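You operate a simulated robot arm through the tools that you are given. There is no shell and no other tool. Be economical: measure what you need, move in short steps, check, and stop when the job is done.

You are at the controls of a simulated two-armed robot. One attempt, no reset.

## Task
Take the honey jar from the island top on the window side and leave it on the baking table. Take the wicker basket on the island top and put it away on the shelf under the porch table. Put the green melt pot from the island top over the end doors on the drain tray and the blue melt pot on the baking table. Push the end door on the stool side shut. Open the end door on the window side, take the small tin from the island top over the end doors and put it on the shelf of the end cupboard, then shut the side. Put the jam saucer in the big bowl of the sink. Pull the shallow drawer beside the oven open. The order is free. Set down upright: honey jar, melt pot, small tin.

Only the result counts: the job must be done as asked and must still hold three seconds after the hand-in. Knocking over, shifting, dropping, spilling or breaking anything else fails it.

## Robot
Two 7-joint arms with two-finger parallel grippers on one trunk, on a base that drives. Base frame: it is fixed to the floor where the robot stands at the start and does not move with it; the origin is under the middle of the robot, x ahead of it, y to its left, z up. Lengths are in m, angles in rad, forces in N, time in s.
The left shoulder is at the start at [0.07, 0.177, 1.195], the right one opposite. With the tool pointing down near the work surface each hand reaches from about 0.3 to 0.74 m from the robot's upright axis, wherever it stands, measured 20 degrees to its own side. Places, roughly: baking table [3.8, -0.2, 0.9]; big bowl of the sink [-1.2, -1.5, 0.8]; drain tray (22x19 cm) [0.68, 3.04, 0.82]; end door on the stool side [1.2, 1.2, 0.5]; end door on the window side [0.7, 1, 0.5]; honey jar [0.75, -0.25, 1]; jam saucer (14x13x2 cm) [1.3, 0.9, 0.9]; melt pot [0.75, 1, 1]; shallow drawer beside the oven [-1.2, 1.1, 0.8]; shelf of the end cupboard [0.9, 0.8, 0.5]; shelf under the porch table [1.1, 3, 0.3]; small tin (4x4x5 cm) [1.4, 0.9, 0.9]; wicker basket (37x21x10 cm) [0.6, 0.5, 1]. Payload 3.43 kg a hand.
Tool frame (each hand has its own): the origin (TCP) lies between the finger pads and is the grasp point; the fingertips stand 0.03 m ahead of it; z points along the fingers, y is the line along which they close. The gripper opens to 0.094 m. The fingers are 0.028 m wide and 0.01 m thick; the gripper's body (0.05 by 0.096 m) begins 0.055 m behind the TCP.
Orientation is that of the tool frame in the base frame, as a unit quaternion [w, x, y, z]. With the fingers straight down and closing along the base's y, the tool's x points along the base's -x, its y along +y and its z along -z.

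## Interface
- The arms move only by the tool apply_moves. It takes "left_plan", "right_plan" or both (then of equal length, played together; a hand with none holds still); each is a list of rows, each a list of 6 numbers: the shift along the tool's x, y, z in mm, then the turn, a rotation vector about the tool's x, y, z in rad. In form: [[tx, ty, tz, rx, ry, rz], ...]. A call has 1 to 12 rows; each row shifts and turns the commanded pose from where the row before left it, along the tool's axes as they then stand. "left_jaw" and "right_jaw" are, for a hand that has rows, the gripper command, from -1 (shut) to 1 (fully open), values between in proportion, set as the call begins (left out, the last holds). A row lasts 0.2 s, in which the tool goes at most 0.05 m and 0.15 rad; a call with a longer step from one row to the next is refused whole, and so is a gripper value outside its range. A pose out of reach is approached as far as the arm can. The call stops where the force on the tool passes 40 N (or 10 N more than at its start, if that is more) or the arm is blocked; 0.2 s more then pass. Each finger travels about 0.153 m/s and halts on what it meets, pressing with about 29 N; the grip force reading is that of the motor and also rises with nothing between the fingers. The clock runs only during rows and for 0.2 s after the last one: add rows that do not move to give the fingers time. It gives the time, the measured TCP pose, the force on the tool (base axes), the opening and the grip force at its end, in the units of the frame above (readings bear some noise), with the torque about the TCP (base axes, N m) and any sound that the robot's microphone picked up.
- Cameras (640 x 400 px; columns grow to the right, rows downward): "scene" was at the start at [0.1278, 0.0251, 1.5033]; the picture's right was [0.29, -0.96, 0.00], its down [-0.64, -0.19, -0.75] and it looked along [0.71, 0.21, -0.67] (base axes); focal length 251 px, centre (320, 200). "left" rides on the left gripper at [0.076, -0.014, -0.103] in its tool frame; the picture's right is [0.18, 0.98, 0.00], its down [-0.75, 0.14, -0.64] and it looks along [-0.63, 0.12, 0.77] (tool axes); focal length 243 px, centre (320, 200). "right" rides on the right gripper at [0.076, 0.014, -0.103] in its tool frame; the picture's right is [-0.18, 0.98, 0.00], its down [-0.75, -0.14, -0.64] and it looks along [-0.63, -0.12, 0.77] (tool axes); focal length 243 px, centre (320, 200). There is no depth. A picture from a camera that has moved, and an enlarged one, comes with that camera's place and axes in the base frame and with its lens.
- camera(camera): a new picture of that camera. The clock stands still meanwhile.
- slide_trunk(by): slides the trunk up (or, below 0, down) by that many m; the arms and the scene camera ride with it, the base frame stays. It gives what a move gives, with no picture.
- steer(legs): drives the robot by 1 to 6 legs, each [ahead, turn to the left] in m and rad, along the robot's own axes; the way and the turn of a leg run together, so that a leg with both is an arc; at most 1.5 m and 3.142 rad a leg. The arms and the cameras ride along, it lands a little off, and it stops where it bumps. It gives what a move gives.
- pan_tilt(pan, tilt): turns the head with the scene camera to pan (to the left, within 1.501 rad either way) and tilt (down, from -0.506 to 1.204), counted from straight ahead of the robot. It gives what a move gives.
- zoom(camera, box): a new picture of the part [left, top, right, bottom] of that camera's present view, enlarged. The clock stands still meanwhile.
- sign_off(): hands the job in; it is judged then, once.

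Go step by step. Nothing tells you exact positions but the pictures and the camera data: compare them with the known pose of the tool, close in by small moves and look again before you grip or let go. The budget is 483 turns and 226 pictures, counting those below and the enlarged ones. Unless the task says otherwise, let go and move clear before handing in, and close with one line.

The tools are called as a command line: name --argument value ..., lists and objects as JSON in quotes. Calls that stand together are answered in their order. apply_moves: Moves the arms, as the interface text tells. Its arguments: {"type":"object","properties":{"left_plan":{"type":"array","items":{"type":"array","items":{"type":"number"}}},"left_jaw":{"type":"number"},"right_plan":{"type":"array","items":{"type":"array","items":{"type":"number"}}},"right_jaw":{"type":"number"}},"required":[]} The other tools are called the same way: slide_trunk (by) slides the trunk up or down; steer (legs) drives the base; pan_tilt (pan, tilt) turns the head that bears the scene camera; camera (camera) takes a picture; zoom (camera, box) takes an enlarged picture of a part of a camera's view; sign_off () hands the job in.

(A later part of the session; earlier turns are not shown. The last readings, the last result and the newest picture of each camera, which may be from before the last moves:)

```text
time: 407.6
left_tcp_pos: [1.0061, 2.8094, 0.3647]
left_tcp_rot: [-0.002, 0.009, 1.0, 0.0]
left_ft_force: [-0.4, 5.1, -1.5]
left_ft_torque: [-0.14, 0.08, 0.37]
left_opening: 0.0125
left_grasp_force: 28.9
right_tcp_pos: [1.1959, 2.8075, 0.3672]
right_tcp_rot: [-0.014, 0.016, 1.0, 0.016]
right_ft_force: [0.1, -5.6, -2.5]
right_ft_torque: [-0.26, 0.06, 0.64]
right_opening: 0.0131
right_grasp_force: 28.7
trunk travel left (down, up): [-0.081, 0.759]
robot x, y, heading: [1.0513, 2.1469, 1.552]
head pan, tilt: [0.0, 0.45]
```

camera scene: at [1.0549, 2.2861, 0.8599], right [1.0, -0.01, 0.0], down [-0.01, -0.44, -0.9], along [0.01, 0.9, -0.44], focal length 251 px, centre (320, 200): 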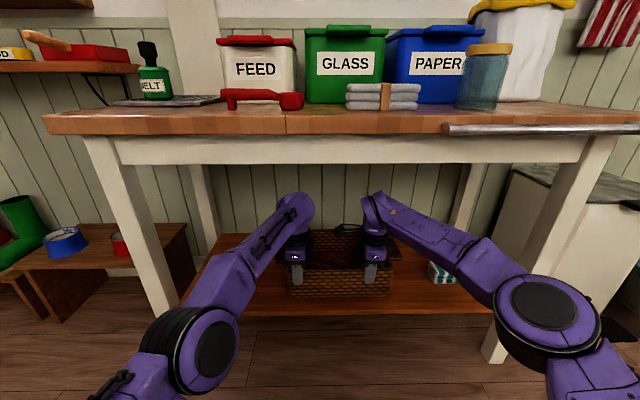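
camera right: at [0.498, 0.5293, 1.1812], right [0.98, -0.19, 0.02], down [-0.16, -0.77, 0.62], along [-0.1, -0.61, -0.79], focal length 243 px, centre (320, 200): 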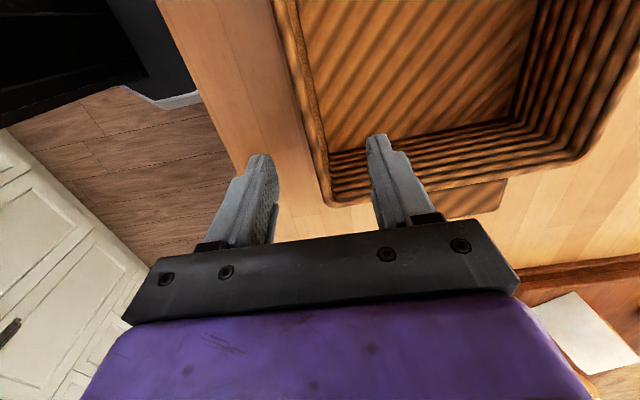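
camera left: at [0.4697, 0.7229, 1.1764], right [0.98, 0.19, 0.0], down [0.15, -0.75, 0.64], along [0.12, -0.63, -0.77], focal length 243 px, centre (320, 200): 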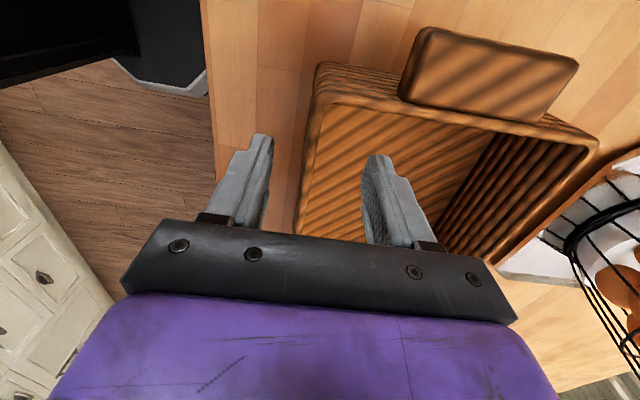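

zoom --camera "scene" --box '[240, 190, 440, 330]'

slide_trunk --by -0.01

```text
2.86 times, centred on (340, 260) of scene
camera zoom: at [1.0549, 2.2861, 0.8339], right [1.0, -0.01, 0.0], down [-0.01, -0.44, -0.9], along [0.01, 0.9, -0.44], focal length 717 px, centre (263, 29)
```

zoom: 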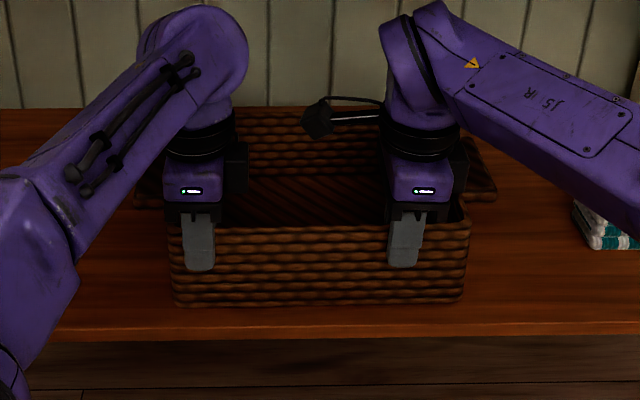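

```text
time: 408.1
left_tcp_pos: [1.006, 2.8101, 0.3542]
left_tcp_rot: [-0.002, 0.009, 1.0, 0.0]
left_ft_force: [-0.5, 6.0, -1.7]
left_ft_torque: [-0.11, 0.0, 0.48]
left_opening: 0.0123
left_grasp_force: 28.6
right_tcp_pos: [1.1946, 2.8072, 0.3583]
right_tcp_rot: [-0.013, 0.015, 1.0, 0.014]
right_ft_force: [1.0, -5.9, -2.3]
right_ft_torque: [-0.3, 0.01, 0.64]
right_opening: 0.0124
right_grasp_force: 28.9
trunk travel left (down, up): [-0.071, 0.769]
robot x, y, heading: [1.0548, 2.1398, 1.558]
head pan, tilt: [0.0, 0.45]
```

slide_trunk --by -0.008

slide_trunk --by -0.008

zoom --camera "scene" --box '[240, 190, 440, 330]'

```text
time: 408.7
left_tcp_pos: [1.0071, 2.8085, 0.3522]
left_tcp_rot: [-0.001, 0.01, 1.0, 0.005]
left_ft_force: [3.5, 7.0, 21.8]
left_ft_torque: [-0.08, 0.02, 0.28]
left_opening: 0.0125
left_grasp_force: 29.3
right_tcp_pos: [1.1971, 2.8076, 0.352]
right_tcp_rot: [-0.014, 0.016, 1.0, 0.017]
right_ft_force: [4.0, -4.4, 1.7]
right_ft_torque: [-0.21, 0.9, 0.64]
right_opening: 0.0126
right_grasp_force: 29.5
trunk travel left (down, up): [-0.063, 0.777]
robot x, y, heading: [1.0556, 2.1425, 1.558]
head pan, tilt: [0.0, 0.45]
```

```text
time: 409.3
left_tcp_pos: [1.0051, 2.8086, 0.3436]
left_tcp_rot: [-0.002, 0.009, 1.0, 0.003]
left_ft_force: [0.8, 6.4, 19.0]
left_ft_torque: [-0.16, 0.1, 0.38]
left_opening: 0.0122
left_grasp_force: 29.1
right_tcp_pos: [1.1963, 2.8075, 0.3474]
right_tcp_rot: [-0.014, 0.014, 1.0, 0.019]
right_ft_force: [5.4, -5.8, 22.4]
right_ft_torque: [-0.4, 0.15, 0.68]
right_opening: 0.0129
right_grasp_force: 28.5
trunk travel left (down, up): [-0.055, 0.785]
robot x, y, heading: [1.0571, 2.1462, 1.553]
head pan, tilt: [0.0, 0.45]
```

```text
2.86 times, centred on (340, 260) of scene
camera zoom: at [1.0547, 2.2818, 0.809], right [1.0, -0.01, 0.0], down [-0.01, -0.43, -0.9], along [0.01, 0.9, -0.43], focal length 717 px, centre (263, 29)
```

zoom: 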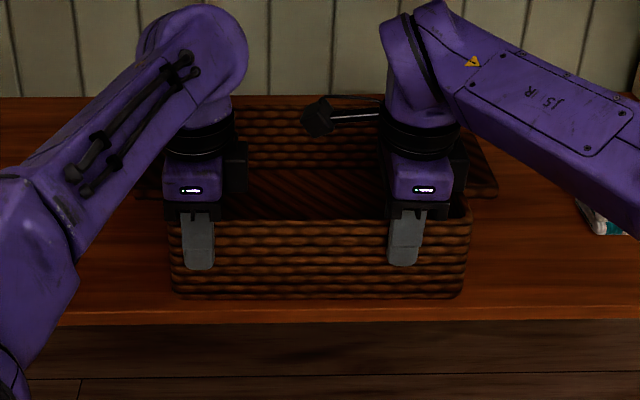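

The basket stands on the shelf. I open both grippers and raise.

apply_moves --left_plan '[[0, 0, 0, 0, 0, 0], [0, 0, 0, 0, 0, 0], [0, 0, 0, 0, 0, 0]]' --right_plan '[[0, 0, 0, 0, 0, 0], [0, 0, 0, 0, 0, 0], [0, 0, 0, 0, 0, 0]]' --left_jaw 0.25 --right_jaw 0.25

slide_trunk --by 0.08

camera --camera "scene"

```text
time: 410.1
left_tcp_pos: [1.0052, 2.8097, 0.338]
left_tcp_rot: [-0.001, 0.009, 1.0, 0.0]
left_ft_force: [0.3, -0.2, -0.2]
left_ft_torque: [0.04, -0.01, -0.03]
left_opening: 0.0587
left_grasp_force: 0.0
right_tcp_pos: [1.1957, 2.8087, 0.3417]
right_tcp_rot: [-0.014, 0.014, 1.0, 0.015]
right_ft_force: [-0.4, -0.1, -0.3]
right_ft_torque: [0.0, -0.01, -0.03]
right_opening: 0.0586
right_grasp_force: 0.0
trunk travel left (down, up): [-0.055, 0.785]
robot x, y, heading: [1.0547, 2.1433, 1.56]
head pan, tilt: [0.0, 0.45]
```

```text
time: 411.2
left_tcp_pos: [1.0059, 2.8104, 0.4182]
left_tcp_rot: [-0.002, 0.009, 1.0, 0.0]
left_ft_force: [0.1, -0.2, 0.0]
left_ft_torque: [-0.01, -0.01, -0.01]
left_opening: 0.0588
left_grasp_force: 0.0
right_tcp_pos: [1.1956, 2.8085, 0.42]
right_tcp_rot: [-0.013, 0.015, 1.0, 0.016]
right_ft_force: [-0.5, 0.6, 0.5]
right_ft_torque: [-0.04, 0.04, 0.02]
right_opening: 0.0586
right_grasp_force: 0.1
trunk travel left (down, up): [-0.135, 0.705]
robot x, y, heading: [1.0572, 2.143, 1.56]
head pan, tilt: [0.0, 0.45]
```

```text
64 pictures are left
camera scene: at [1.055, 2.286, 0.8879], right [1.0, -0.01, 0.0], down [-0.01, -0.44, -0.9], along [0.01, 0.9, -0.44], focal length 251 px, centre (320, 200)
```

scene: 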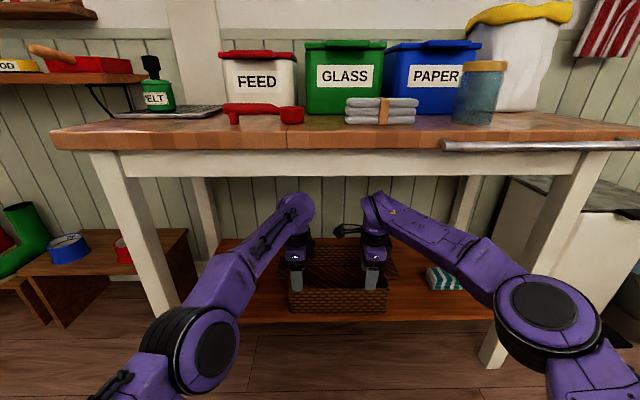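

slide_trunk --by 0.022

steer --legs '[[-0.4, 0]]'

camera --camera "scene"

```text
time: 411.9
left_tcp_pos: [1.0062, 2.8085, 0.4402]
left_tcp_rot: [-0.001, 0.01, 1.0, 0.0]
left_ft_force: [-0.2, -0.6, 0.0]
left_ft_torque: [-0.03, 0.0, -0.02]
left_opening: 0.0585
left_grasp_force: 0.0
right_tcp_pos: [1.1963, 2.8079, 0.4438]
right_tcp_rot: [-0.014, 0.015, 1.0, 0.015]
right_ft_force: [0.8, 0.3, 0.3]
right_ft_torque: [-0.02, 0.02, 0.0]
right_opening: 0.0589
right_grasp_force: 0.1
trunk travel left (down, up): [-0.157, 0.683]
robot x, y, heading: [1.0546, 2.1433, 1.562]
head pan, tilt: [0.0, 0.45]
```

```text
time: 414.4
left_tcp_pos: [0.9989, 2.4166, 0.4404]
left_tcp_rot: [-0.003, 0.008, 1.0, 0.0]
left_ft_force: [-0.2, 0.2, 0.6]
left_ft_torque: [0.02, -0.02, 0.0]
left_opening: 0.0588
left_grasp_force: 0.1
right_tcp_pos: [1.1897, 2.4134, 0.4434]
right_tcp_rot: [-0.014, 0.013, 1.0, 0.016]
right_ft_force: [-0.4, 1.1, 0.1]
right_ft_torque: [0.0, 0.0, 0.01]
right_opening: 0.0589
right_grasp_force: 0.0
trunk travel left (down, up): [-0.157, 0.683]
robot x, y, heading: [1.0509, 1.7494, 1.561]
head pan, tilt: [0.0, 0.45]
```

```text
63 pictures are left
camera scene: at [1.0494, 1.8916, 0.91], right [1.0, -0.01, 0.0], down [-0.01, -0.44, -0.9], along [0.01, 0.9, -0.44], focal length 251 px, centre (320, 200)
```

scene: 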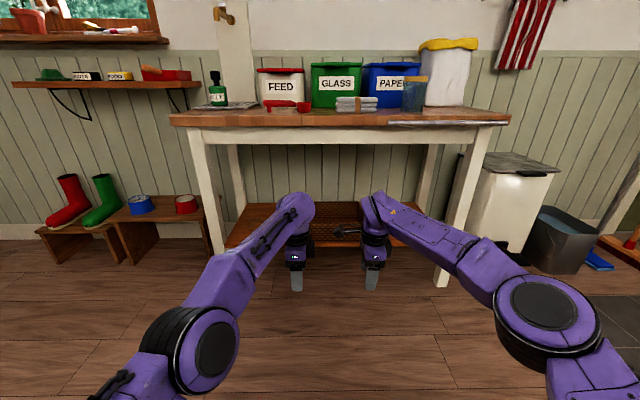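

The basket is put away. Now I raise the trunk and turn back to the island end for the jam saucer, which I'll take by its rim with the left hand (closing along y).

slide_trunk --by 0.4

slide_trunk --by 0.28

apply_moves --left_plan '[[0, -30, -10, 0, 0, 0], [0, -30, -10, 0, 0, 0], [0, -30, 0, 0, 0, 0], [0, -30, 0, 0, 0, 0]]' --right_plan '[[0, -30, -10, 0, 0, 0], [0, -30, -10, 0, 0, 0], [0, -30, 0, 0, 0, 0], [0, -30, 0, 0, 0, 0]]'

steer --legs '[[0, -1.571], [0, -1.571]]'

pan_tilt --pan 0.15 --tilt 0.75

camera --camera "scene"

```text
time: 418.2
left_tcp_pos: [0.999, 2.416, 0.8408]
left_tcp_rot: [-0.002, 0.008, 1.0, 0.0]
left_ft_force: [0.0, -0.2, -0.5]
left_ft_torque: [-0.01, -0.02, 0.01]
left_opening: 0.0587
left_grasp_force: 0.0
right_tcp_pos: [1.1891, 2.4143, 0.8445]
right_tcp_rot: [-0.014, 0.014, 1.0, 0.015]
right_ft_force: [0.0, 0.4, -0.4]
right_ft_torque: [-0.01, 0.01, 0.0]
right_opening: 0.0585
right_grasp_force: 0.1
trunk travel left (down, up): [-0.557, 0.283]
robot x, y, heading: [1.053, 1.7491, 1.56]
head pan, tilt: [0.0, 0.45]
```

```text
time: 421.1
left_tcp_pos: [1.0004, 2.4145, 1.1212]
left_tcp_rot: [-0.001, 0.008, 1.0, 0.0]
left_ft_force: [0.0, 0.0, -1.0]
left_ft_torque: [0.01, -0.02, 0.0]
left_opening: 0.0589
left_grasp_force: 0.0
right_tcp_pos: [1.1903, 2.4139, 1.1234]
right_tcp_rot: [-0.014, 0.014, 1.0, 0.015]
right_ft_force: [0.0, 0.1, 0.4]
right_ft_torque: [0.0, -0.01, -0.01]
right_opening: 0.0589
right_grasp_force: 0.0
trunk travel left (down, up): [-0.837, 0.003]
robot x, y, heading: [1.0492, 1.7473, 1.555]
head pan, tilt: [0.0, 0.45]
```

```text
time: 422.1
left_tcp_pos: [0.9986, 2.2907, 1.1439]
left_tcp_rot: [-0.001, 0.008, 1.0, 0.002]
left_ft_force: [0.1, -0.1, 0.2]
left_ft_torque: [0.01, 0.0, 0.0]
left_opening: 0.0588
left_grasp_force: 0.0
right_tcp_pos: [1.1878, 2.2912, 1.1439]
right_tcp_rot: [-0.014, 0.015, 1.0, 0.017]
right_ft_force: [-0.2, 0.5, 0.8]
right_ft_torque: [0.04, -0.02, 0.0]
right_opening: 0.0589
right_grasp_force: 0.0
trunk travel left (down, up): [-0.837, 0.003]
robot x, y, heading: [1.0485, 1.7499, 1.561]
head pan, tilt: [0.0, 0.45]
```

```text
time: 430.2
left_tcp_pos: [1.0806, 1.2008, 1.1414]
left_tcp_rot: [0.0, 1.0, -0.03, 0.002]
left_ft_force: [-0.6, -0.2, -0.8]
left_ft_torque: [0.02, -0.05, -0.01]
left_opening: 0.0589
left_grasp_force: 0.0
right_tcp_pos: [0.8908, 1.2085, 1.1396]
right_tcp_rot: [0.014, 0.999, -0.034, 0.013]
right_ft_force: [0.0, -1.1, 0.2]
right_ft_torque: [0.0, 0.02, 0.03]
right_opening: 0.0589
right_grasp_force: 0.1
trunk travel left (down, up): [-0.837, 0.003]
robot x, y, heading: [1.0552, 1.7511, -1.626]
head pan, tilt: [0.0, 0.45]
```

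```text
time: 431.0
left_tcp_pos: [1.08, 1.2017, 1.1414]
left_tcp_rot: [0.0, 1.0, -0.029, 0.002]
left_ft_force: [-0.3, 0.4, -1.0]
left_ft_torque: [-0.02, -0.01, 0.0]
left_opening: 0.0586
left_grasp_force: 0.1
right_tcp_pos: [0.8898, 1.2082, 1.1406]
right_tcp_rot: [0.015, 0.999, -0.034, 0.013]
right_ft_force: [-1.1, 0.2, 0.1]
right_ft_torque: [0.02, -0.03, 0.0]
right_opening: 0.0589
right_grasp_force: 0.1
trunk travel left (down, up): [-0.837, 0.003]
robot x, y, heading: [1.0487, 1.7485, -1.626]
head pan, tilt: [0.15, 0.75]
```

```text
62 pictures are left
camera scene: at [1.0528, 1.6169, 1.5637], right [-1.0, -0.1, 0.0], down [-0.07, 0.68, -0.73], along [0.07, -0.73, -0.68], focal length 251 px, centre (320, 200)
```

scene: 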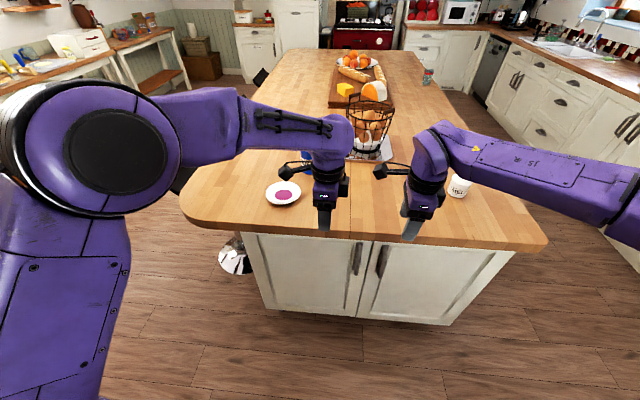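

steer --legs '[[0.2, 0]]'

zoom --camera "scene" --box '[180, 180, 520, 380]'

camera --camera "left"

```text
time: 432.6
left_tcp_pos: [1.0696, 1.0009, 1.1434]
left_tcp_rot: [0.003, 1.0, -0.03, 0.002]
left_ft_force: [0.2, -0.2, 0.0]
left_ft_torque: [0.04, 0.02, 0.01]
left_opening: 0.0587
left_grasp_force: 0.0
right_tcp_pos: [0.8796, 1.0094, 1.1422]
right_tcp_rot: [0.016, 0.999, -0.035, 0.014]
right_ft_force: [-1.0, 0.6, 0.0]
right_ft_torque: [0.0, -0.01, 0.02]
right_opening: 0.0589
right_grasp_force: 0.1
trunk travel left (down, up): [-0.837, 0.003]
robot x, y, heading: [1.0374, 1.5439, -1.626]
head pan, tilt: [0.15, 0.75]
```

```text
1.88 times, centred on (350, 280) of scene
camera zoom: at [1.0425, 1.4183, 1.5639], right [-1.0, -0.1, 0.0], down [-0.07, 0.68, -0.73], along [0.07, -0.73, -0.68], focal length 472 px, centre (264, 49)
```

zoom: 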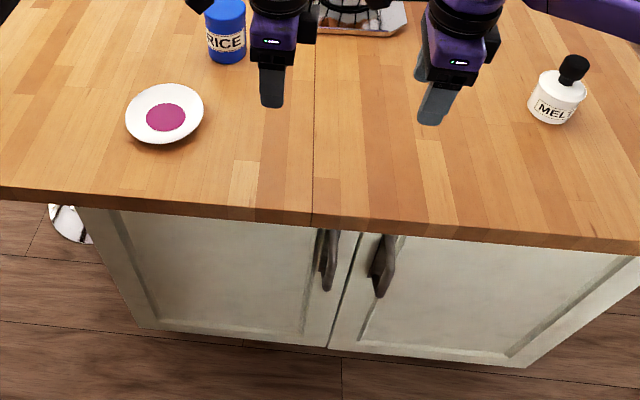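

```text
60 pictures are left
camera left: at [1.1466, 1.0118, 1.2459], right [0.13, -0.99, 0.0], down [-0.76, -0.09, 0.64], along [-0.63, -0.08, -0.77], focal length 243 px, centre (320, 200)
```

left: 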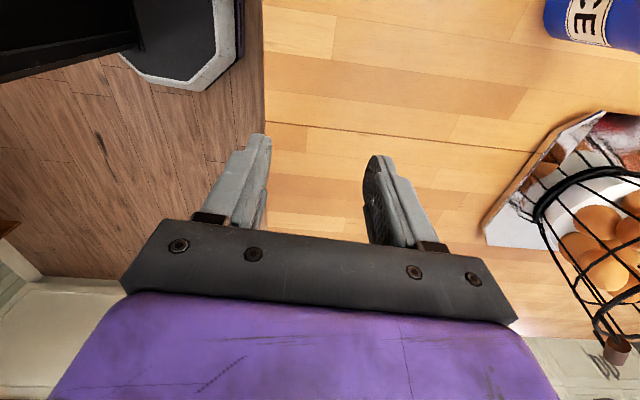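

Doors are flush. Saucer centre (1.26, 0.925), near rim at y≈0.99. I move the left hand above the near rim.

apply_moves --left_plan '[[38, 1, 0, 0, 0, 0], [38, 1, 0, 0, 0, 0], [38, 1, 0, 0, 0, 0], [38, 1, 5, 0, 0, 0], [38, 1, 10, 0, 0, 0], [0, 0, 20, 0, 0, 0], [0, 0, 20, 0, 0, 0], [0, 0, 0, 0, 0, 0]]' --left_jaw 0.2

zoom --camera "scene" --box '[180, 180, 380, 300]'

camera --camera "left"

```text
time: 434.4
left_tcp_pos: [1.2607, 0.9833, 1.0889]
left_tcp_rot: [0.002, 1.0, -0.03, 0.001]
left_ft_force: [0.3, -0.6, 0.0]
left_ft_torque: [-0.01, 0.0, -0.01]
left_opening: 0.0561
left_grasp_force: 0.1
right_tcp_pos: [0.8808, 1.0072, 1.141]
right_tcp_rot: [0.015, 0.999, -0.034, 0.014]
right_ft_force: [1.0, 0.5, 0.0]
right_ft_torque: [-0.01, -0.01, -0.01]
right_opening: 0.0589
right_grasp_force: 0.0
trunk travel left (down, up): [-0.837, 0.003]
robot x, y, heading: [1.0373, 1.5467, -1.629]
head pan, tilt: [0.15, 0.75]
```

```text
3.20 times, centred on (280, 240) of scene
camera zoom: at [1.0432, 1.4156, 1.5637], right [-1.0, -0.1, 0.0], down [-0.07, 0.68, -0.73], along [0.07, -0.73, -0.68], focal length 803 px, centre (448, 72)
```

zoom: 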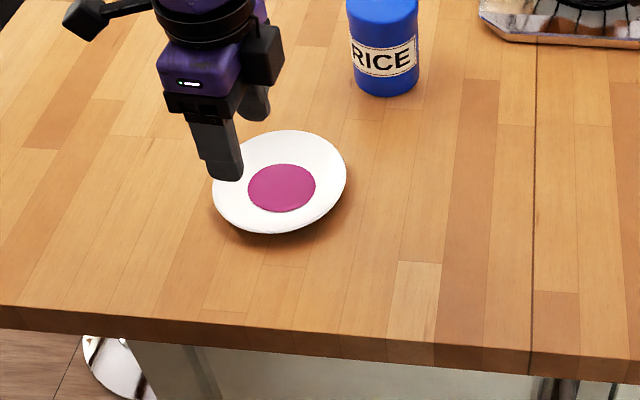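

```text
58 pictures are left
camera left: at [1.338, 0.9931, 1.19], right [0.13, -0.99, 0.0], down [-0.76, -0.1, 0.64], along [-0.64, -0.08, -0.77], focal length 243 px, centre (320, 200)
```

left: 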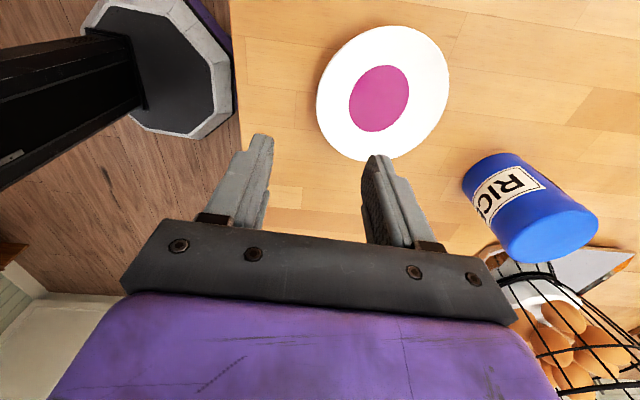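

I centre on the rim (y 0.985), narrow the jaw, and descend.

apply_moves --left_plan '[[5, -2, 30, 0, 0, 0], [0, 0, 30, 0, 0, 0], [0, 0, 30, 0, 0, 0], [0, 0, 15, 0, 0, 0], [0, 0, 0, 0, 0, 0]]' --left_jaw -0.15

zoom --camera "scene" --box '[200, 190, 320, 270]'

camera --camera "left"

```text
time: 435.6
left_tcp_pos: [1.2633, 0.9843, 0.984]
left_tcp_rot: [0.0, 1.0, -0.031, 0.0]
left_ft_force: [0.8, 0.6, 0.4]
left_ft_torque: [0.01, 0.05, -0.01]
left_opening: 0.0397
left_grasp_force: 0.1
right_tcp_pos: [0.8796, 1.0063, 1.142]
right_tcp_rot: [0.015, 0.999, -0.035, 0.013]
right_ft_force: [0.2, -0.7, 0.1]
right_ft_torque: [-0.02, -0.01, 0.0]
right_opening: 0.0589
right_grasp_force: 0.0
trunk travel left (down, up): [-0.837, 0.003]
robot x, y, heading: [1.0395, 1.5474, -1.627]
head pan, tilt: [0.15, 0.75]
```

```text
5.00 times, centred on (260, 230) of scene
camera zoom: at [1.0424, 1.4153, 1.5636], right [-1.0, -0.1, 0.0], down [-0.07, 0.68, -0.73], along [0.07, -0.73, -0.68], focal length 1255 px, centre (620, 50)
```

zoom: 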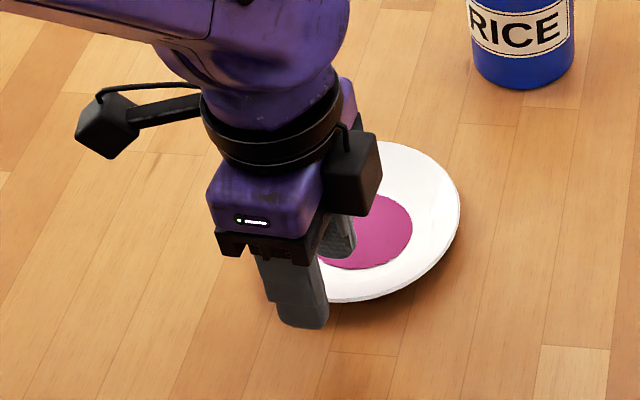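

```text
56 pictures are left
camera left: at [1.3417, 0.9951, 1.0853], right [0.13, -0.99, 0.0], down [-0.76, -0.1, 0.64], along [-0.63, -0.08, -0.77], focal length 243 px, centre (320, 200)
```

left: 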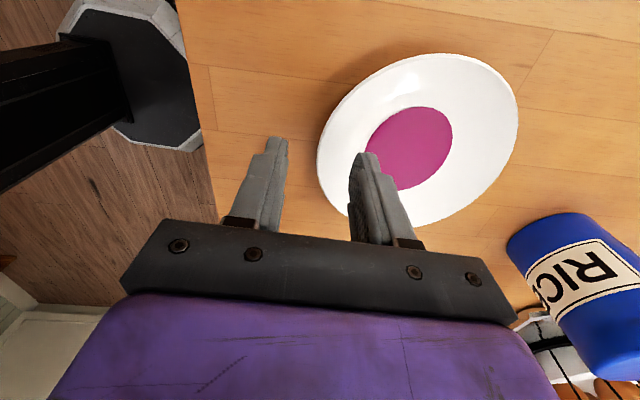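

apply_moves --left_plan '[[-8, 0, 5, 0, 0, 0], [0, 0, 5, 0, 0, 0], [0, 0, 4, 0, 0, 0], [0, 0, 3, 0, 0, 0], [0, 0, 3, 0, 0, 0], [0, 0, 0, 0, 0, 0]]'

zoom --camera "scene" --box '[200, 190, 320, 270]'

```text
time: 437.0
left_tcp_pos: [1.2567, 0.9847, 0.9629]
left_tcp_rot: [0.002, 1.0, -0.029, 0.002]
left_ft_force: [0.1, -1.2, 3.5]
left_ft_torque: [-0.1, -0.02, 0.03]
left_opening: 0.0404
left_grasp_force: 1.2
right_tcp_pos: [0.8792, 1.0055, 1.1416]
right_tcp_rot: [0.016, 0.999, -0.033, 0.014]
right_ft_force: [0.8, -0.5, 0.5]
right_ft_torque: [0.03, 0.0, -0.03]
right_opening: 0.0589
right_grasp_force: 0.0
trunk travel left (down, up): [-0.837, 0.003]
robot x, y, heading: [1.0377, 1.5493, -1.622]
head pan, tilt: [0.15, 0.75]
```

```text
5.00 times, centred on (260, 230) of scene
camera zoom: at [1.0423, 1.4152, 1.5637], right [-1.0, -0.1, 0.0], down [-0.07, 0.68, -0.73], along [0.07, -0.73, -0.68], focal length 1255 px, centre (620, 50)
```

zoom: 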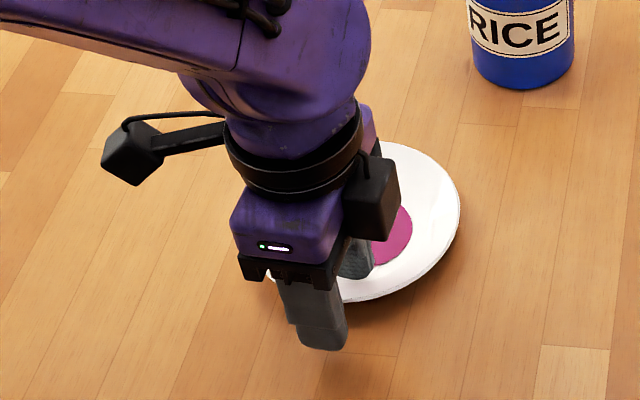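

The inner finger touches the saucer; I close on the rim.

apply_moves --left_plan '[[0, 0, 0, 0, 0, 0], [0, 0, 0, 0, 0, 0], [0, 0, 0, 0, 0, 0]]' --left_jaw -1

zoom --camera "scene" --box '[200, 190, 320, 270]'

```text
time: 437.8
left_tcp_pos: [1.2563, 0.9884, 0.9646]
left_tcp_rot: [0.002, 1.0, -0.028, 0.001]
left_ft_force: [3.6, 1.8, 19.6]
left_ft_torque: [-0.33, -0.16, 0.08]
left_opening: 0.0123
left_grasp_force: 28.9
right_tcp_pos: [0.8809, 1.0087, 1.1437]
right_tcp_rot: [0.018, 0.999, -0.034, 0.013]
right_ft_force: [0.1, 0.1, 0.2]
right_ft_torque: [0.02, 0.04, -0.01]
right_opening: 0.059
right_grasp_force: 0.1
trunk travel left (down, up): [-0.837, 0.003]
robot x, y, heading: [1.0394, 1.5484, -1.626]
head pan, tilt: [0.15, 0.75]
```

```text
5.00 times, centred on (260, 230) of scene
camera zoom: at [1.0422, 1.419, 1.5641], right [-1.0, -0.1, 0.0], down [-0.07, 0.68, -0.73], along [0.07, -0.73, -0.68], focal length 1255 px, centre (620, 50)
```

zoom: 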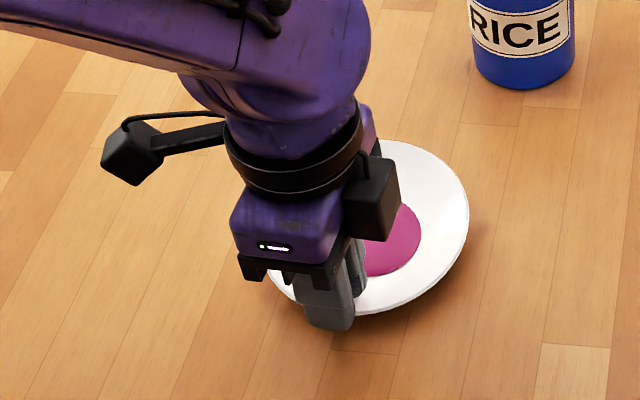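

Gripped at .012. I lift slowly and look.

apply_moves --left_plan '[[0, 0, -8, 0, 0, 0], [0, 0, -10, 0, 0, 0], [0, 0, -15, 0, 0, 0], [0, 0, -20, 0, 0, 0], [0, 0, 0, 0, 0, 0]]'

camera --camera "scene"

camera --camera "left"

```text
time: 439.0
left_tcp_pos: [1.2553, 0.9851, 1.0152]
left_tcp_rot: [0.001, 1.0, -0.029, 0.0]
left_ft_force: [0.8, -0.1, -0.3]
left_ft_torque: [0.02, 0.0, -0.01]
left_opening: 0.0
left_grasp_force: 29.1
right_tcp_pos: [0.8808, 1.0073, 1.1417]
right_tcp_rot: [0.016, 0.999, -0.034, 0.014]
right_ft_force: [0.1, -0.3, -0.6]
right_ft_torque: [0.03, -0.01, 0.0]
right_opening: 0.0588
right_grasp_force: 0.1
trunk travel left (down, up): [-0.837, 0.003]
robot x, y, heading: [1.0393, 1.5496, -1.627]
head pan, tilt: [0.15, 0.75]
```

```text
53 pictures are left
camera scene: at [1.0424, 1.4151, 1.5636], right [-1.0, -0.1, 0.0], down [-0.07, 0.68, -0.73], along [0.07, -0.73, -0.68], focal length 251 px, centre (320, 200)
```

scene: 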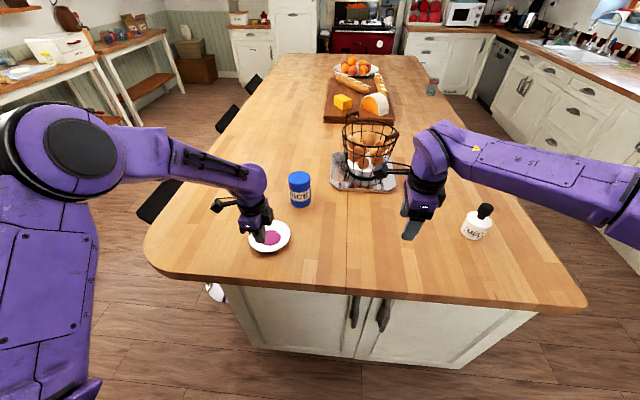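

```text
52 pictures are left
camera left: at [1.3332, 0.9959, 1.118], right [0.13, -0.99, 0.0], down [-0.76, -0.1, 0.64], along [-0.63, -0.08, -0.77], focal length 243 px, centre (320, 200)
```

left: 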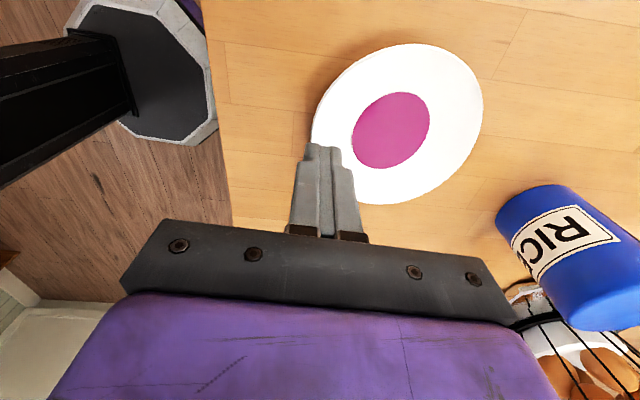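

The rim slipped out (slanted rim). Better: pitch the tool so one finger goes under the rim and one over. I back up and turn the left tool about its x axis.

apply_moves --left_plan '[[0, -25, -25, 0, 0, 0], [0, -30, -25, 0, 0, 0], [0, -30, -20, 0, 0, 0], [0, -30, 0, -0.137, 0, 0], [0, 0, 0, -0.137, 0, 0], [0, 0, 0, -0.137, 0, 0], [0, 0, 0, -0.137, 0, 0], [0, 0, 0, -0.137, 0, 0], [0, 0, 0, -0.137, 0, 0], [0, 0, 0, -0.137, 0, 0], [0, 0, 0, 0, 0, 0]]' --left_jaw 0

camera --camera "scene"

```text
time: 441.4
left_tcp_pos: [1.2597, 1.0601, 1.0855]
left_tcp_rot: [0.468, 0.883, -0.01, -0.028]
left_ft_force: [0.3, 0.7, -0.4]
left_ft_torque: [-0.02, -0.01, 0.01]
left_opening: 0.0472
left_grasp_force: 0.2
left hand out of reach, approached as far as the arm can: row 8, 9, 10
right_tcp_pos: [0.8796, 1.0074, 1.142]
right_tcp_rot: [0.016, 0.999, -0.034, 0.013]
right_ft_force: [0.2, -0.2, 0.7]
right_ft_torque: [0.03, 0.0, 0.0]
right_opening: 0.0588
right_grasp_force: 0.2
trunk travel left (down, up): [-0.837, 0.003]
robot x, y, heading: [1.0384, 1.5442, -1.63]
head pan, tilt: [0.15, 0.75]
```

```text
51 pictures are left
camera scene: at [1.0425, 1.4154, 1.5636], right [-1.0, -0.1, 0.0], down [-0.07, 0.68, -0.73], along [0.07, -0.73, -0.68], focal length 251 px, centre (320, 200)
```

scene: 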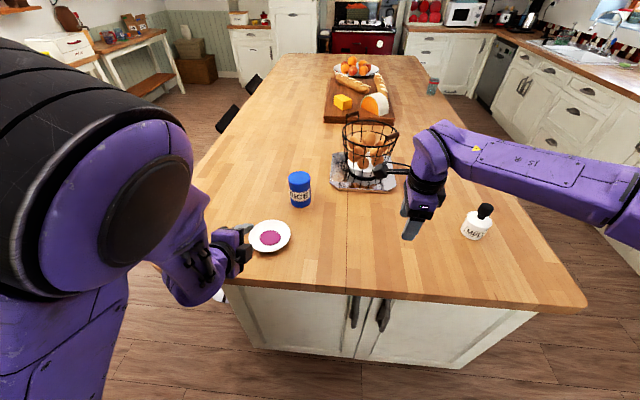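

The tool is pitched 34° with fingers over/under. I bring it just outside the near rim with a narrow jaw, slightly above the counter.

apply_moves --left_plan '[[-2, -20, 22, 0, 0, 0], [-2, -20, 22, 0, 0, 0], [-2, -20, 22, 0, 0, 0], [-2, -20, 22, 0, 0, 0], [0, 0, 0, 0, 0, 0]]' --left_jaw -0.36

camera --camera "left"

zoom --camera "scene" --box '[200, 200, 320, 280]'

```text
time: 442.6
left_tcp_pos: [1.2532, 1.0387, 0.9644]
left_tcp_rot: [0.462, 0.887, -0.02, -0.012]
left_ft_force: [-0.9, 0.0, 0.2]
left_ft_torque: [-0.01, -0.01, 0.02]
left_opening: 0.0301
left_grasp_force: 0.2
right_tcp_pos: [0.8802, 1.0057, 1.1415]
right_tcp_rot: [0.016, 0.999, -0.034, 0.014]
right_ft_force: [-0.3, 0.0, -0.4]
right_ft_torque: [0.04, -0.04, 0.03]
right_opening: 0.0588
right_grasp_force: 0.0
trunk travel left (down, up): [-0.837, 0.003]
robot x, y, heading: [1.0381, 1.5488, -1.626]
head pan, tilt: [0.15, 0.75]
```

```text
50 pictures are left
camera left: at [1.3351, 1.1274, 1.0105], right [0.16, -0.57, 0.8], down [-0.73, 0.48, 0.49], along [-0.67, -0.66, -0.34], focal length 243 px, centre (320, 200)
```

left: 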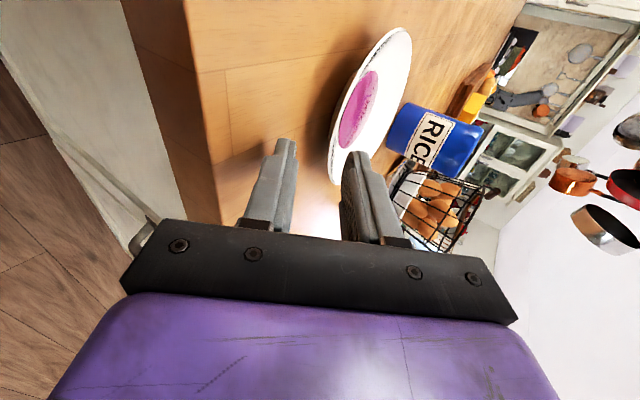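

```text
5.00 times, centred on (260, 240) of scene
camera zoom: at [1.0425, 1.4155, 1.5636], right [-1.0, -0.1, 0.0], down [-0.07, 0.68, -0.73], along [0.07, -0.73, -0.68], focal length 1255 px, centre (620, 0)
```

zoom: 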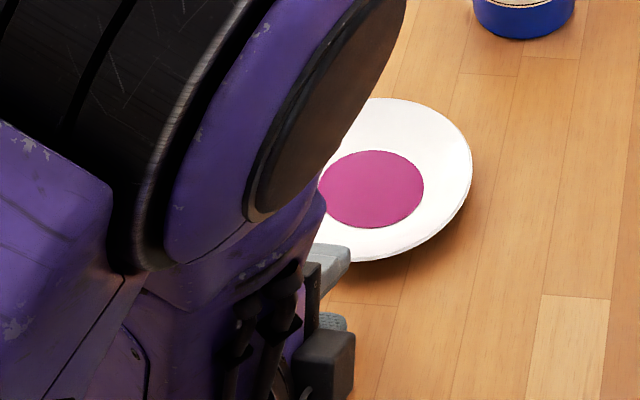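

The rim lies between the fingers. I advance horizontally.

apply_moves --left_plan '[[0, 4, 14, 0, 0, 0], [0, 8, 12, 0, 0, 0], [0, 0, 0, 0, 0, 0]]'

camera --camera "left"

```text
time: 443.4
left_tcp_pos: [1.25, 1.0107, 0.9586]
left_tcp_rot: [0.461, 0.887, -0.025, -0.012]
left_ft_force: [-0.7, 1.0, 2.6]
left_ft_torque: [0.06, 0.04, -0.03]
left_opening: 0.0296
left_grasp_force: 0.1
right_tcp_pos: [0.8786, 1.0078, 1.1418]
right_tcp_rot: [0.015, 0.999, -0.034, 0.014]
right_ft_force: [0.2, 0.7, -0.1]
right_ft_torque: [0.01, 0.0, 0.04]
right_opening: 0.0586
right_grasp_force: 0.0
trunk travel left (down, up): [-0.837, 0.003]
robot x, y, heading: [1.0383, 1.5479, -1.627]
head pan, tilt: [0.15, 0.75]
```

```text
48 pictures are left
camera left: at [1.3329, 1.0993, 1.0051], right [0.15, -0.57, 0.81], down [-0.73, 0.49, 0.48], along [-0.67, -0.66, -0.35], focal length 243 px, centre (320, 200)
```

left: 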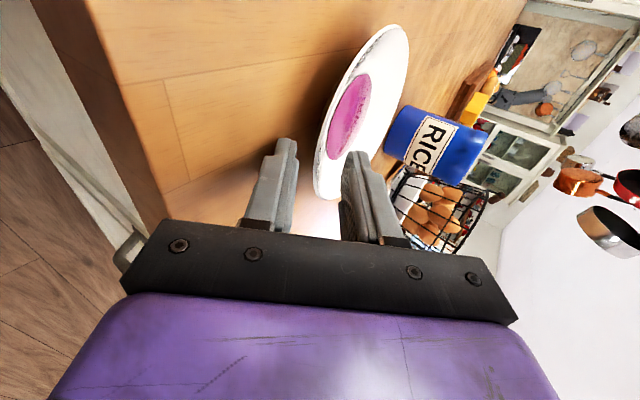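

apply_moves --left_plan '[[0, 4, 6, 0, 0, 0], [0, 0, 0, 0, 0, 0]]'

apply_moves --left_plan '[[0, 0, 0, 0, 0, 0], [0, 0, 0, 0, 0, 0], [0, 0, 0, 0, 0, 0]]' --left_jaw -1

camera --camera "left"

```text
time: 444.0
left_tcp_pos: [1.2495, 1.0032, 0.9581]
left_tcp_rot: [0.462, 0.887, -0.025, -0.013]
left_ft_force: [-0.9, -0.1, 1.8]
left_ft_torque: [-0.03, 0.05, 0.01]
left_opening: 0.0295
left_grasp_force: 0.0
right_tcp_pos: [0.8796, 1.0073, 1.1416]
right_tcp_rot: [0.016, 0.999, -0.034, 0.014]
right_ft_force: [0.2, -0.4, 0.1]
right_ft_torque: [-0.01, 0.04, -0.03]
right_opening: 0.0589
right_grasp_force: 0.1
trunk travel left (down, up): [-0.837, 0.003]
robot x, y, heading: [1.035, 1.5496, -1.623]
head pan, tilt: [0.15, 0.75]
```

```text
time: 444.8
left_tcp_pos: [1.2494, 1.0036, 0.9578]
left_tcp_rot: [0.461, 0.887, -0.025, -0.012]
left_ft_force: [-0.5, -0.5, -0.4]
left_ft_torque: [0.06, 0.04, 0.01]
left_opening: 0.0033
left_grasp_force: 28.6
right_tcp_pos: [0.8807, 1.0076, 1.1403]
right_tcp_rot: [0.015, 0.999, -0.034, 0.013]
right_ft_force: [0.1, -1.4, 0.5]
right_ft_torque: [0.0, 0.01, 0.02]
right_opening: 0.0586
right_grasp_force: 0.0
trunk travel left (down, up): [-0.837, 0.003]
robot x, y, heading: [1.0383, 1.5477, -1.626]
head pan, tilt: [0.15, 0.75]
```

```text
47 pictures are left
camera left: at [1.3323, 1.0923, 1.0045], right [0.15, -0.57, 0.8], down [-0.73, 0.49, 0.48], along [-0.67, -0.66, -0.34], focal length 243 px, centre (320, 200)
```

left: 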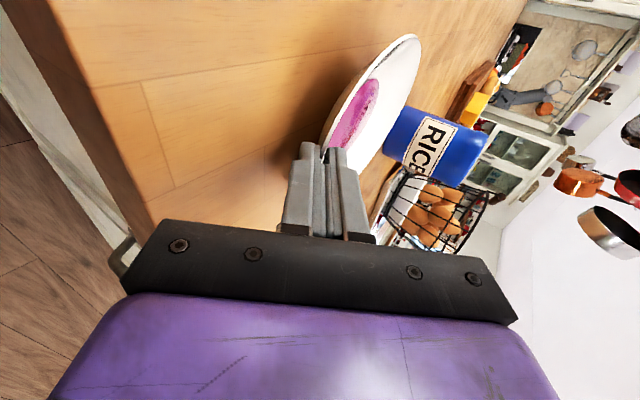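

It holds a 3 mm rim, but at the very tips. I reopen, go deeper, and close again.

apply_moves --left_plan '[[0, 0, 0, 0, 0, 0], [0, 0, 0, 0, 0, 0], [0, 5, 8, 0, 0, 0], [0, 5, 8, 0, 0, 0], [0, 0, 0, 0, 0, 0]]' --left_jaw -0.45

camera --camera "left"

```text
time: 446.0
left_tcp_pos: [1.2472, 0.9858, 0.9559]
left_tcp_rot: [0.461, 0.887, -0.027, -0.012]
left_ft_force: [-0.7, 0.2, 1.0]
left_ft_torque: [0.0, 0.09, 0.0]
left_opening: 0.0256
left_grasp_force: 0.1
right_tcp_pos: [0.881, 1.0076, 1.1416]
right_tcp_rot: [0.015, 0.999, -0.034, 0.014]
right_ft_force: [0.5, -0.7, 0.3]
right_ft_torque: [-0.02, 0.01, -0.02]
right_opening: 0.0589
right_grasp_force: 0.0
trunk travel left (down, up): [-0.837, 0.003]
robot x, y, heading: [1.0377, 1.5465, -1.623]
head pan, tilt: [0.15, 0.75]
```

```text
46 pictures are left
camera left: at [1.3295, 1.0732, 1.0034], right [0.15, -0.57, 0.81], down [-0.73, 0.49, 0.48], along [-0.67, -0.66, -0.34], focal length 243 px, centre (320, 200)
```

left: 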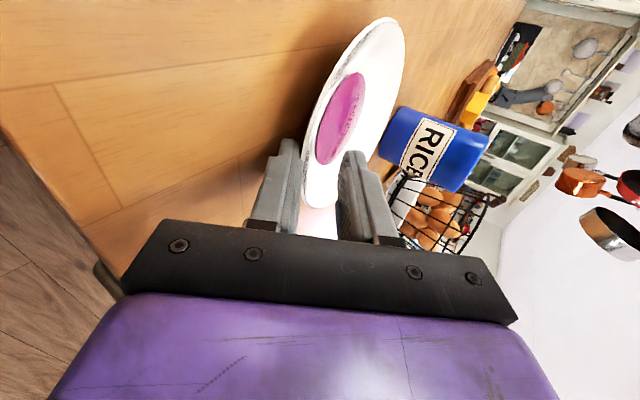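

Much deeper bite. Close and lift slightly.

apply_moves --left_plan '[[0, 0, 0, 0, 0, 0], [0, 0, 0, 0, 0, 0], [0, 0, 0, 0, 0, 0]]' --left_jaw -1

apply_moves --left_plan '[[0, 12, -8, 0, 0, 0], [0, 16, -11, 0, 0, 0], [0, 20, -14, 0, 0, 0], [0, 0, 0, 0, 0, 0]]'

camera --camera "scene"

camera --camera "left"

```text
time: 446.8
left_tcp_pos: [1.2478, 0.9848, 0.955]
left_tcp_rot: [0.461, 0.887, -0.026, -0.012]
left_ft_force: [-0.2, 0.3, -0.2]
left_ft_torque: [0.13, 0.01, 0.0]
left_opening: 0.0043
left_grasp_force: 29.0
right_tcp_pos: [0.8805, 1.0054, 1.1404]
right_tcp_rot: [0.015, 0.999, -0.034, 0.013]
right_ft_force: [0.4, 0.4, 0.5]
right_ft_torque: [0.03, 0.0, 0.0]
right_opening: 0.0589
right_grasp_force: 0.0
trunk travel left (down, up): [-0.837, 0.003]
robot x, y, heading: [1.0375, 1.5452, -1.625]
head pan, tilt: [0.15, 0.75]
```

```text
time: 447.8
left_tcp_pos: [1.2572, 0.9875, 1.0059]
left_tcp_rot: [0.451, 0.892, -0.011, -0.012]
left_ft_force: [0.6, 0.2, -0.6]
left_ft_torque: [0.13, 0.02, -0.01]
left_opening: 0.0042
left_grasp_force: 29.0
right_tcp_pos: [0.8794, 1.007, 1.1406]
right_tcp_rot: [0.015, 0.999, -0.034, 0.014]
right_ft_force: [-0.5, -0.5, 0.6]
right_ft_torque: [0.01, -0.01, 0.0]
right_opening: 0.0589
right_grasp_force: 0.0
trunk travel left (down, up): [-0.837, 0.003]
robot x, y, heading: [1.0393, 1.5496, -1.627]
head pan, tilt: [0.15, 0.75]
```

```text
45 pictures are left
camera scene: at [1.0422, 1.4146, 1.5635], right [-1.0, -0.1, 0.0], down [-0.07, 0.68, -0.73], along [0.07, -0.73, -0.68], focal length 251 px, centre (320, 200)
```

scene: 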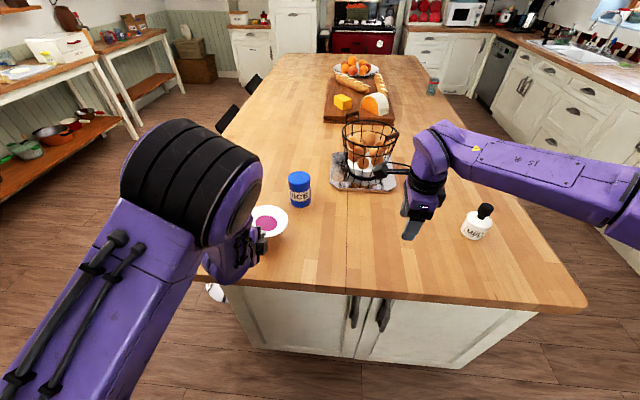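

```text
44 pictures are left
camera left: at [1.3383, 1.0781, 1.054], right [0.18, -0.59, 0.79], down [-0.73, 0.46, 0.5], along [-0.66, -0.67, -0.35], focal length 243 px, centre (320, 200)
```

left: 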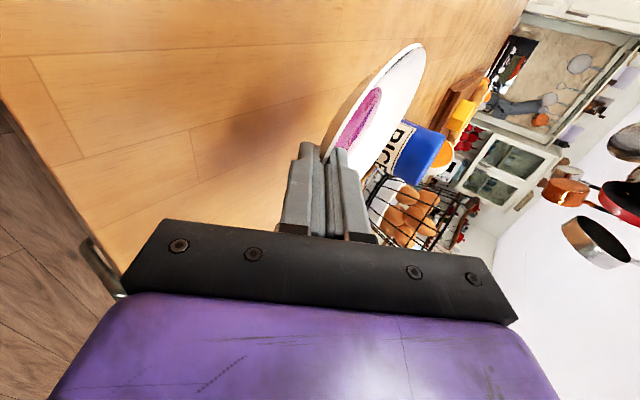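

The saucer is held and lifted. I raise it and draw back gently.

apply_moves --left_plan '[[0, 16, -11, 0, 0, 0], [0, 16, -11, 0, 0, 0], [0, 16, -11, 0, 0, 0], [0, 5, -20, 0, 0, 0], [0, -5, -22, 0, 0, 0], [0, -10, -20, 0, 0, 0], [0, -10, -20, 0, 0, 0]]'

camera --camera "left"

```text
time: 448.5
left_tcp_pos: [1.2614, 1.0222, 0.9806]
left_tcp_rot: [0.384, 0.923, -0.007, -0.012]
left_ft_force: [0.6, 0.2, -1.7]
left_ft_torque: [0.12, -0.01, -0.01]
left_opening: 0.0042
left_grasp_force: 29.3
right_tcp_pos: [0.8796, 1.0063, 1.1408]
right_tcp_rot: [0.016, 0.999, -0.034, 0.013]
right_ft_force: [0.1, -0.3, 0.2]
right_ft_torque: [0.02, -0.02, -0.02]
right_opening: 0.0589
right_grasp_force: 0.0
trunk travel left (down, up): [-0.837, 0.003]
robot x, y, heading: [1.0379, 1.5466, -1.626]
head pan, tilt: [0.15, 0.75]
stopped in row 3 (left hand): the arm was blocked; the commanded pose is now the measured one
```

```text
43 pictures are left
camera left: at [1.342, 1.1043, 1.0416], right [0.18, -0.7, 0.69], down [-0.73, 0.37, 0.57], along [-0.65, -0.61, -0.44], focal length 243 px, centre (320, 200)
```

left: 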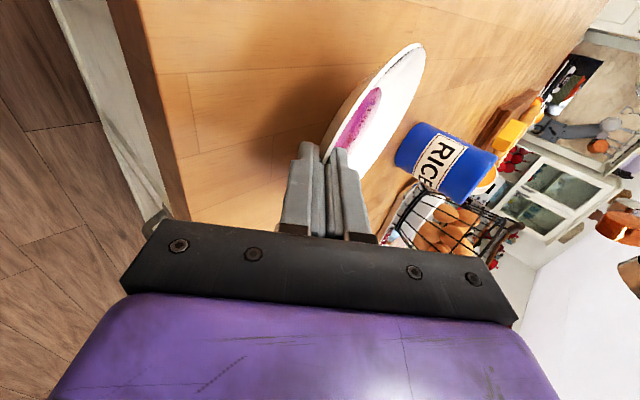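

apply_moves --left_plan '[[0, 7, -14, 0, 0, 0], [0, 7, -14, 0, 0, 0], [0, 7, -14, 0, 0, 0], [0, 7, -14, 0, 0, 0], [0, 0, 0, 0, 0, 0]]'

camera --camera "scene"

```text
time: 449.4
left_tcp_pos: [1.272, 1.0839, 0.9644]
left_tcp_rot: [0.308, 0.951, 0.016, -0.017]
left_ft_force: [-1.5, -0.4, 6.7]
left_ft_torque: [-0.63, 0.21, -0.14]
left_opening: 0.0068
left_grasp_force: 29.5
right_tcp_pos: [0.879, 1.0082, 1.1415]
right_tcp_rot: [0.015, 0.999, -0.035, 0.014]
right_ft_force: [0.0, 0.4, 0.3]
right_ft_torque: [-0.02, 0.01, 0.01]
right_opening: 0.0587
right_grasp_force: 0.1
trunk travel left (down, up): [-0.837, 0.003]
robot x, y, heading: [1.0412, 1.5476, -1.628]
head pan, tilt: [0.15, 0.75]
stopped in row 4 (left hand): the arm was blocked; the commanded pose is now the measured one
```

```text
42 pictures are left
camera scene: at [1.0416, 1.4164, 1.5638], right [-1.0, -0.1, 0.0], down [-0.07, 0.68, -0.73], along [0.07, -0.73, -0.68], focal length 251 px, centre (320, 200)
```

scene: 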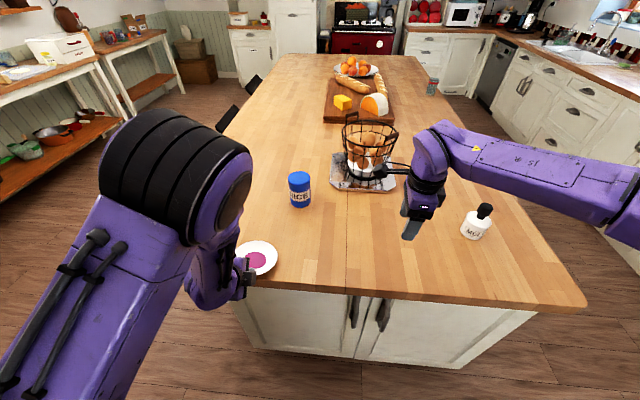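

The arm is folded against its limit. The saucer is still pinched; I back the base off to clear the counter, then extend the arm.

steer --legs '[[-0.25, 0]]'

camera --camera "scene"

camera --camera "left"

```text
time: 451.2
left_tcp_pos: [1.2852, 1.3306, 0.9645]
left_tcp_rot: [0.306, 0.952, 0.016, -0.016]
left_ft_force: [0.0, -0.5, -0.9]
left_ft_torque: [0.12, -0.02, 0.05]
left_opening: 0.0041
left_grasp_force: 29.4
right_tcp_pos: [0.8941, 1.2538, 1.1396]
right_tcp_rot: [0.014, 0.999, -0.033, 0.013]
right_ft_force: [0.1, 0.9, -0.3]
right_ft_torque: [0.01, 0.0, 0.04]
right_opening: 0.0589
right_grasp_force: 0.0
trunk travel left (down, up): [-0.837, 0.003]
robot x, y, heading: [1.0567, 1.7924, -1.622]
head pan, tilt: [0.15, 0.75]
```

```text
41 pictures are left
camera scene: at [1.0557, 1.6618, 1.5634], right [-1.0, -0.1, 0.0], down [-0.07, 0.68, -0.73], along [0.07, -0.73, -0.68], focal length 251 px, centre (320, 200)
```

scene: 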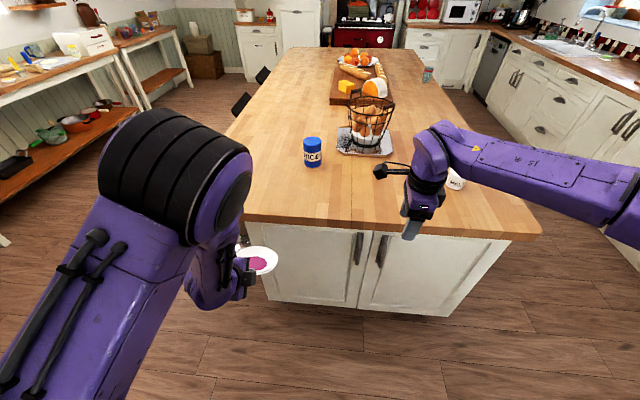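

```text
40 pictures are left
camera left: at [1.3642, 1.4041, 1.0359], right [0.22, -0.79, 0.56], down [-0.73, 0.24, 0.63], along [-0.64, -0.56, -0.53], focal length 243 px, centre (320, 200)
```

left: 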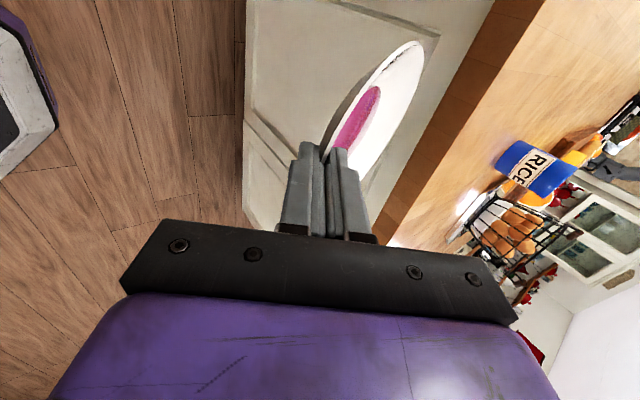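

Saucer held well. I raise the hand while extending it forward, keeping its pitch.

apply_moves --left_plan '[[0, 16, -8, 0, 0, 0], [0, 16, -8, 0, 0, 0], [0, 16, -9, 0, 0, 0]]'

```text
time: 452.1
left_tcp_pos: [1.2881, 1.3077, 1.016]
left_tcp_rot: [0.307, 0.951, 0.017, -0.016]
left_ft_force: [-0.6, -0.1, -0.7]
left_ft_torque: [0.1, -0.02, 0.0]
left_opening: 0.0044
left_grasp_force: 29.2
right_tcp_pos: [0.8943, 1.2556, 1.1414]
right_tcp_rot: [0.015, 0.999, -0.033, 0.013]
right_ft_force: [0.4, 0.6, -0.1]
right_ft_torque: [-0.04, 0.01, 0.0]
right_opening: 0.0589
right_grasp_force: 0.0
trunk travel left (down, up): [-0.837, 0.003]
robot x, y, heading: [1.0538, 1.799, -1.623]
head pan, tilt: [0.15, 0.75]
```

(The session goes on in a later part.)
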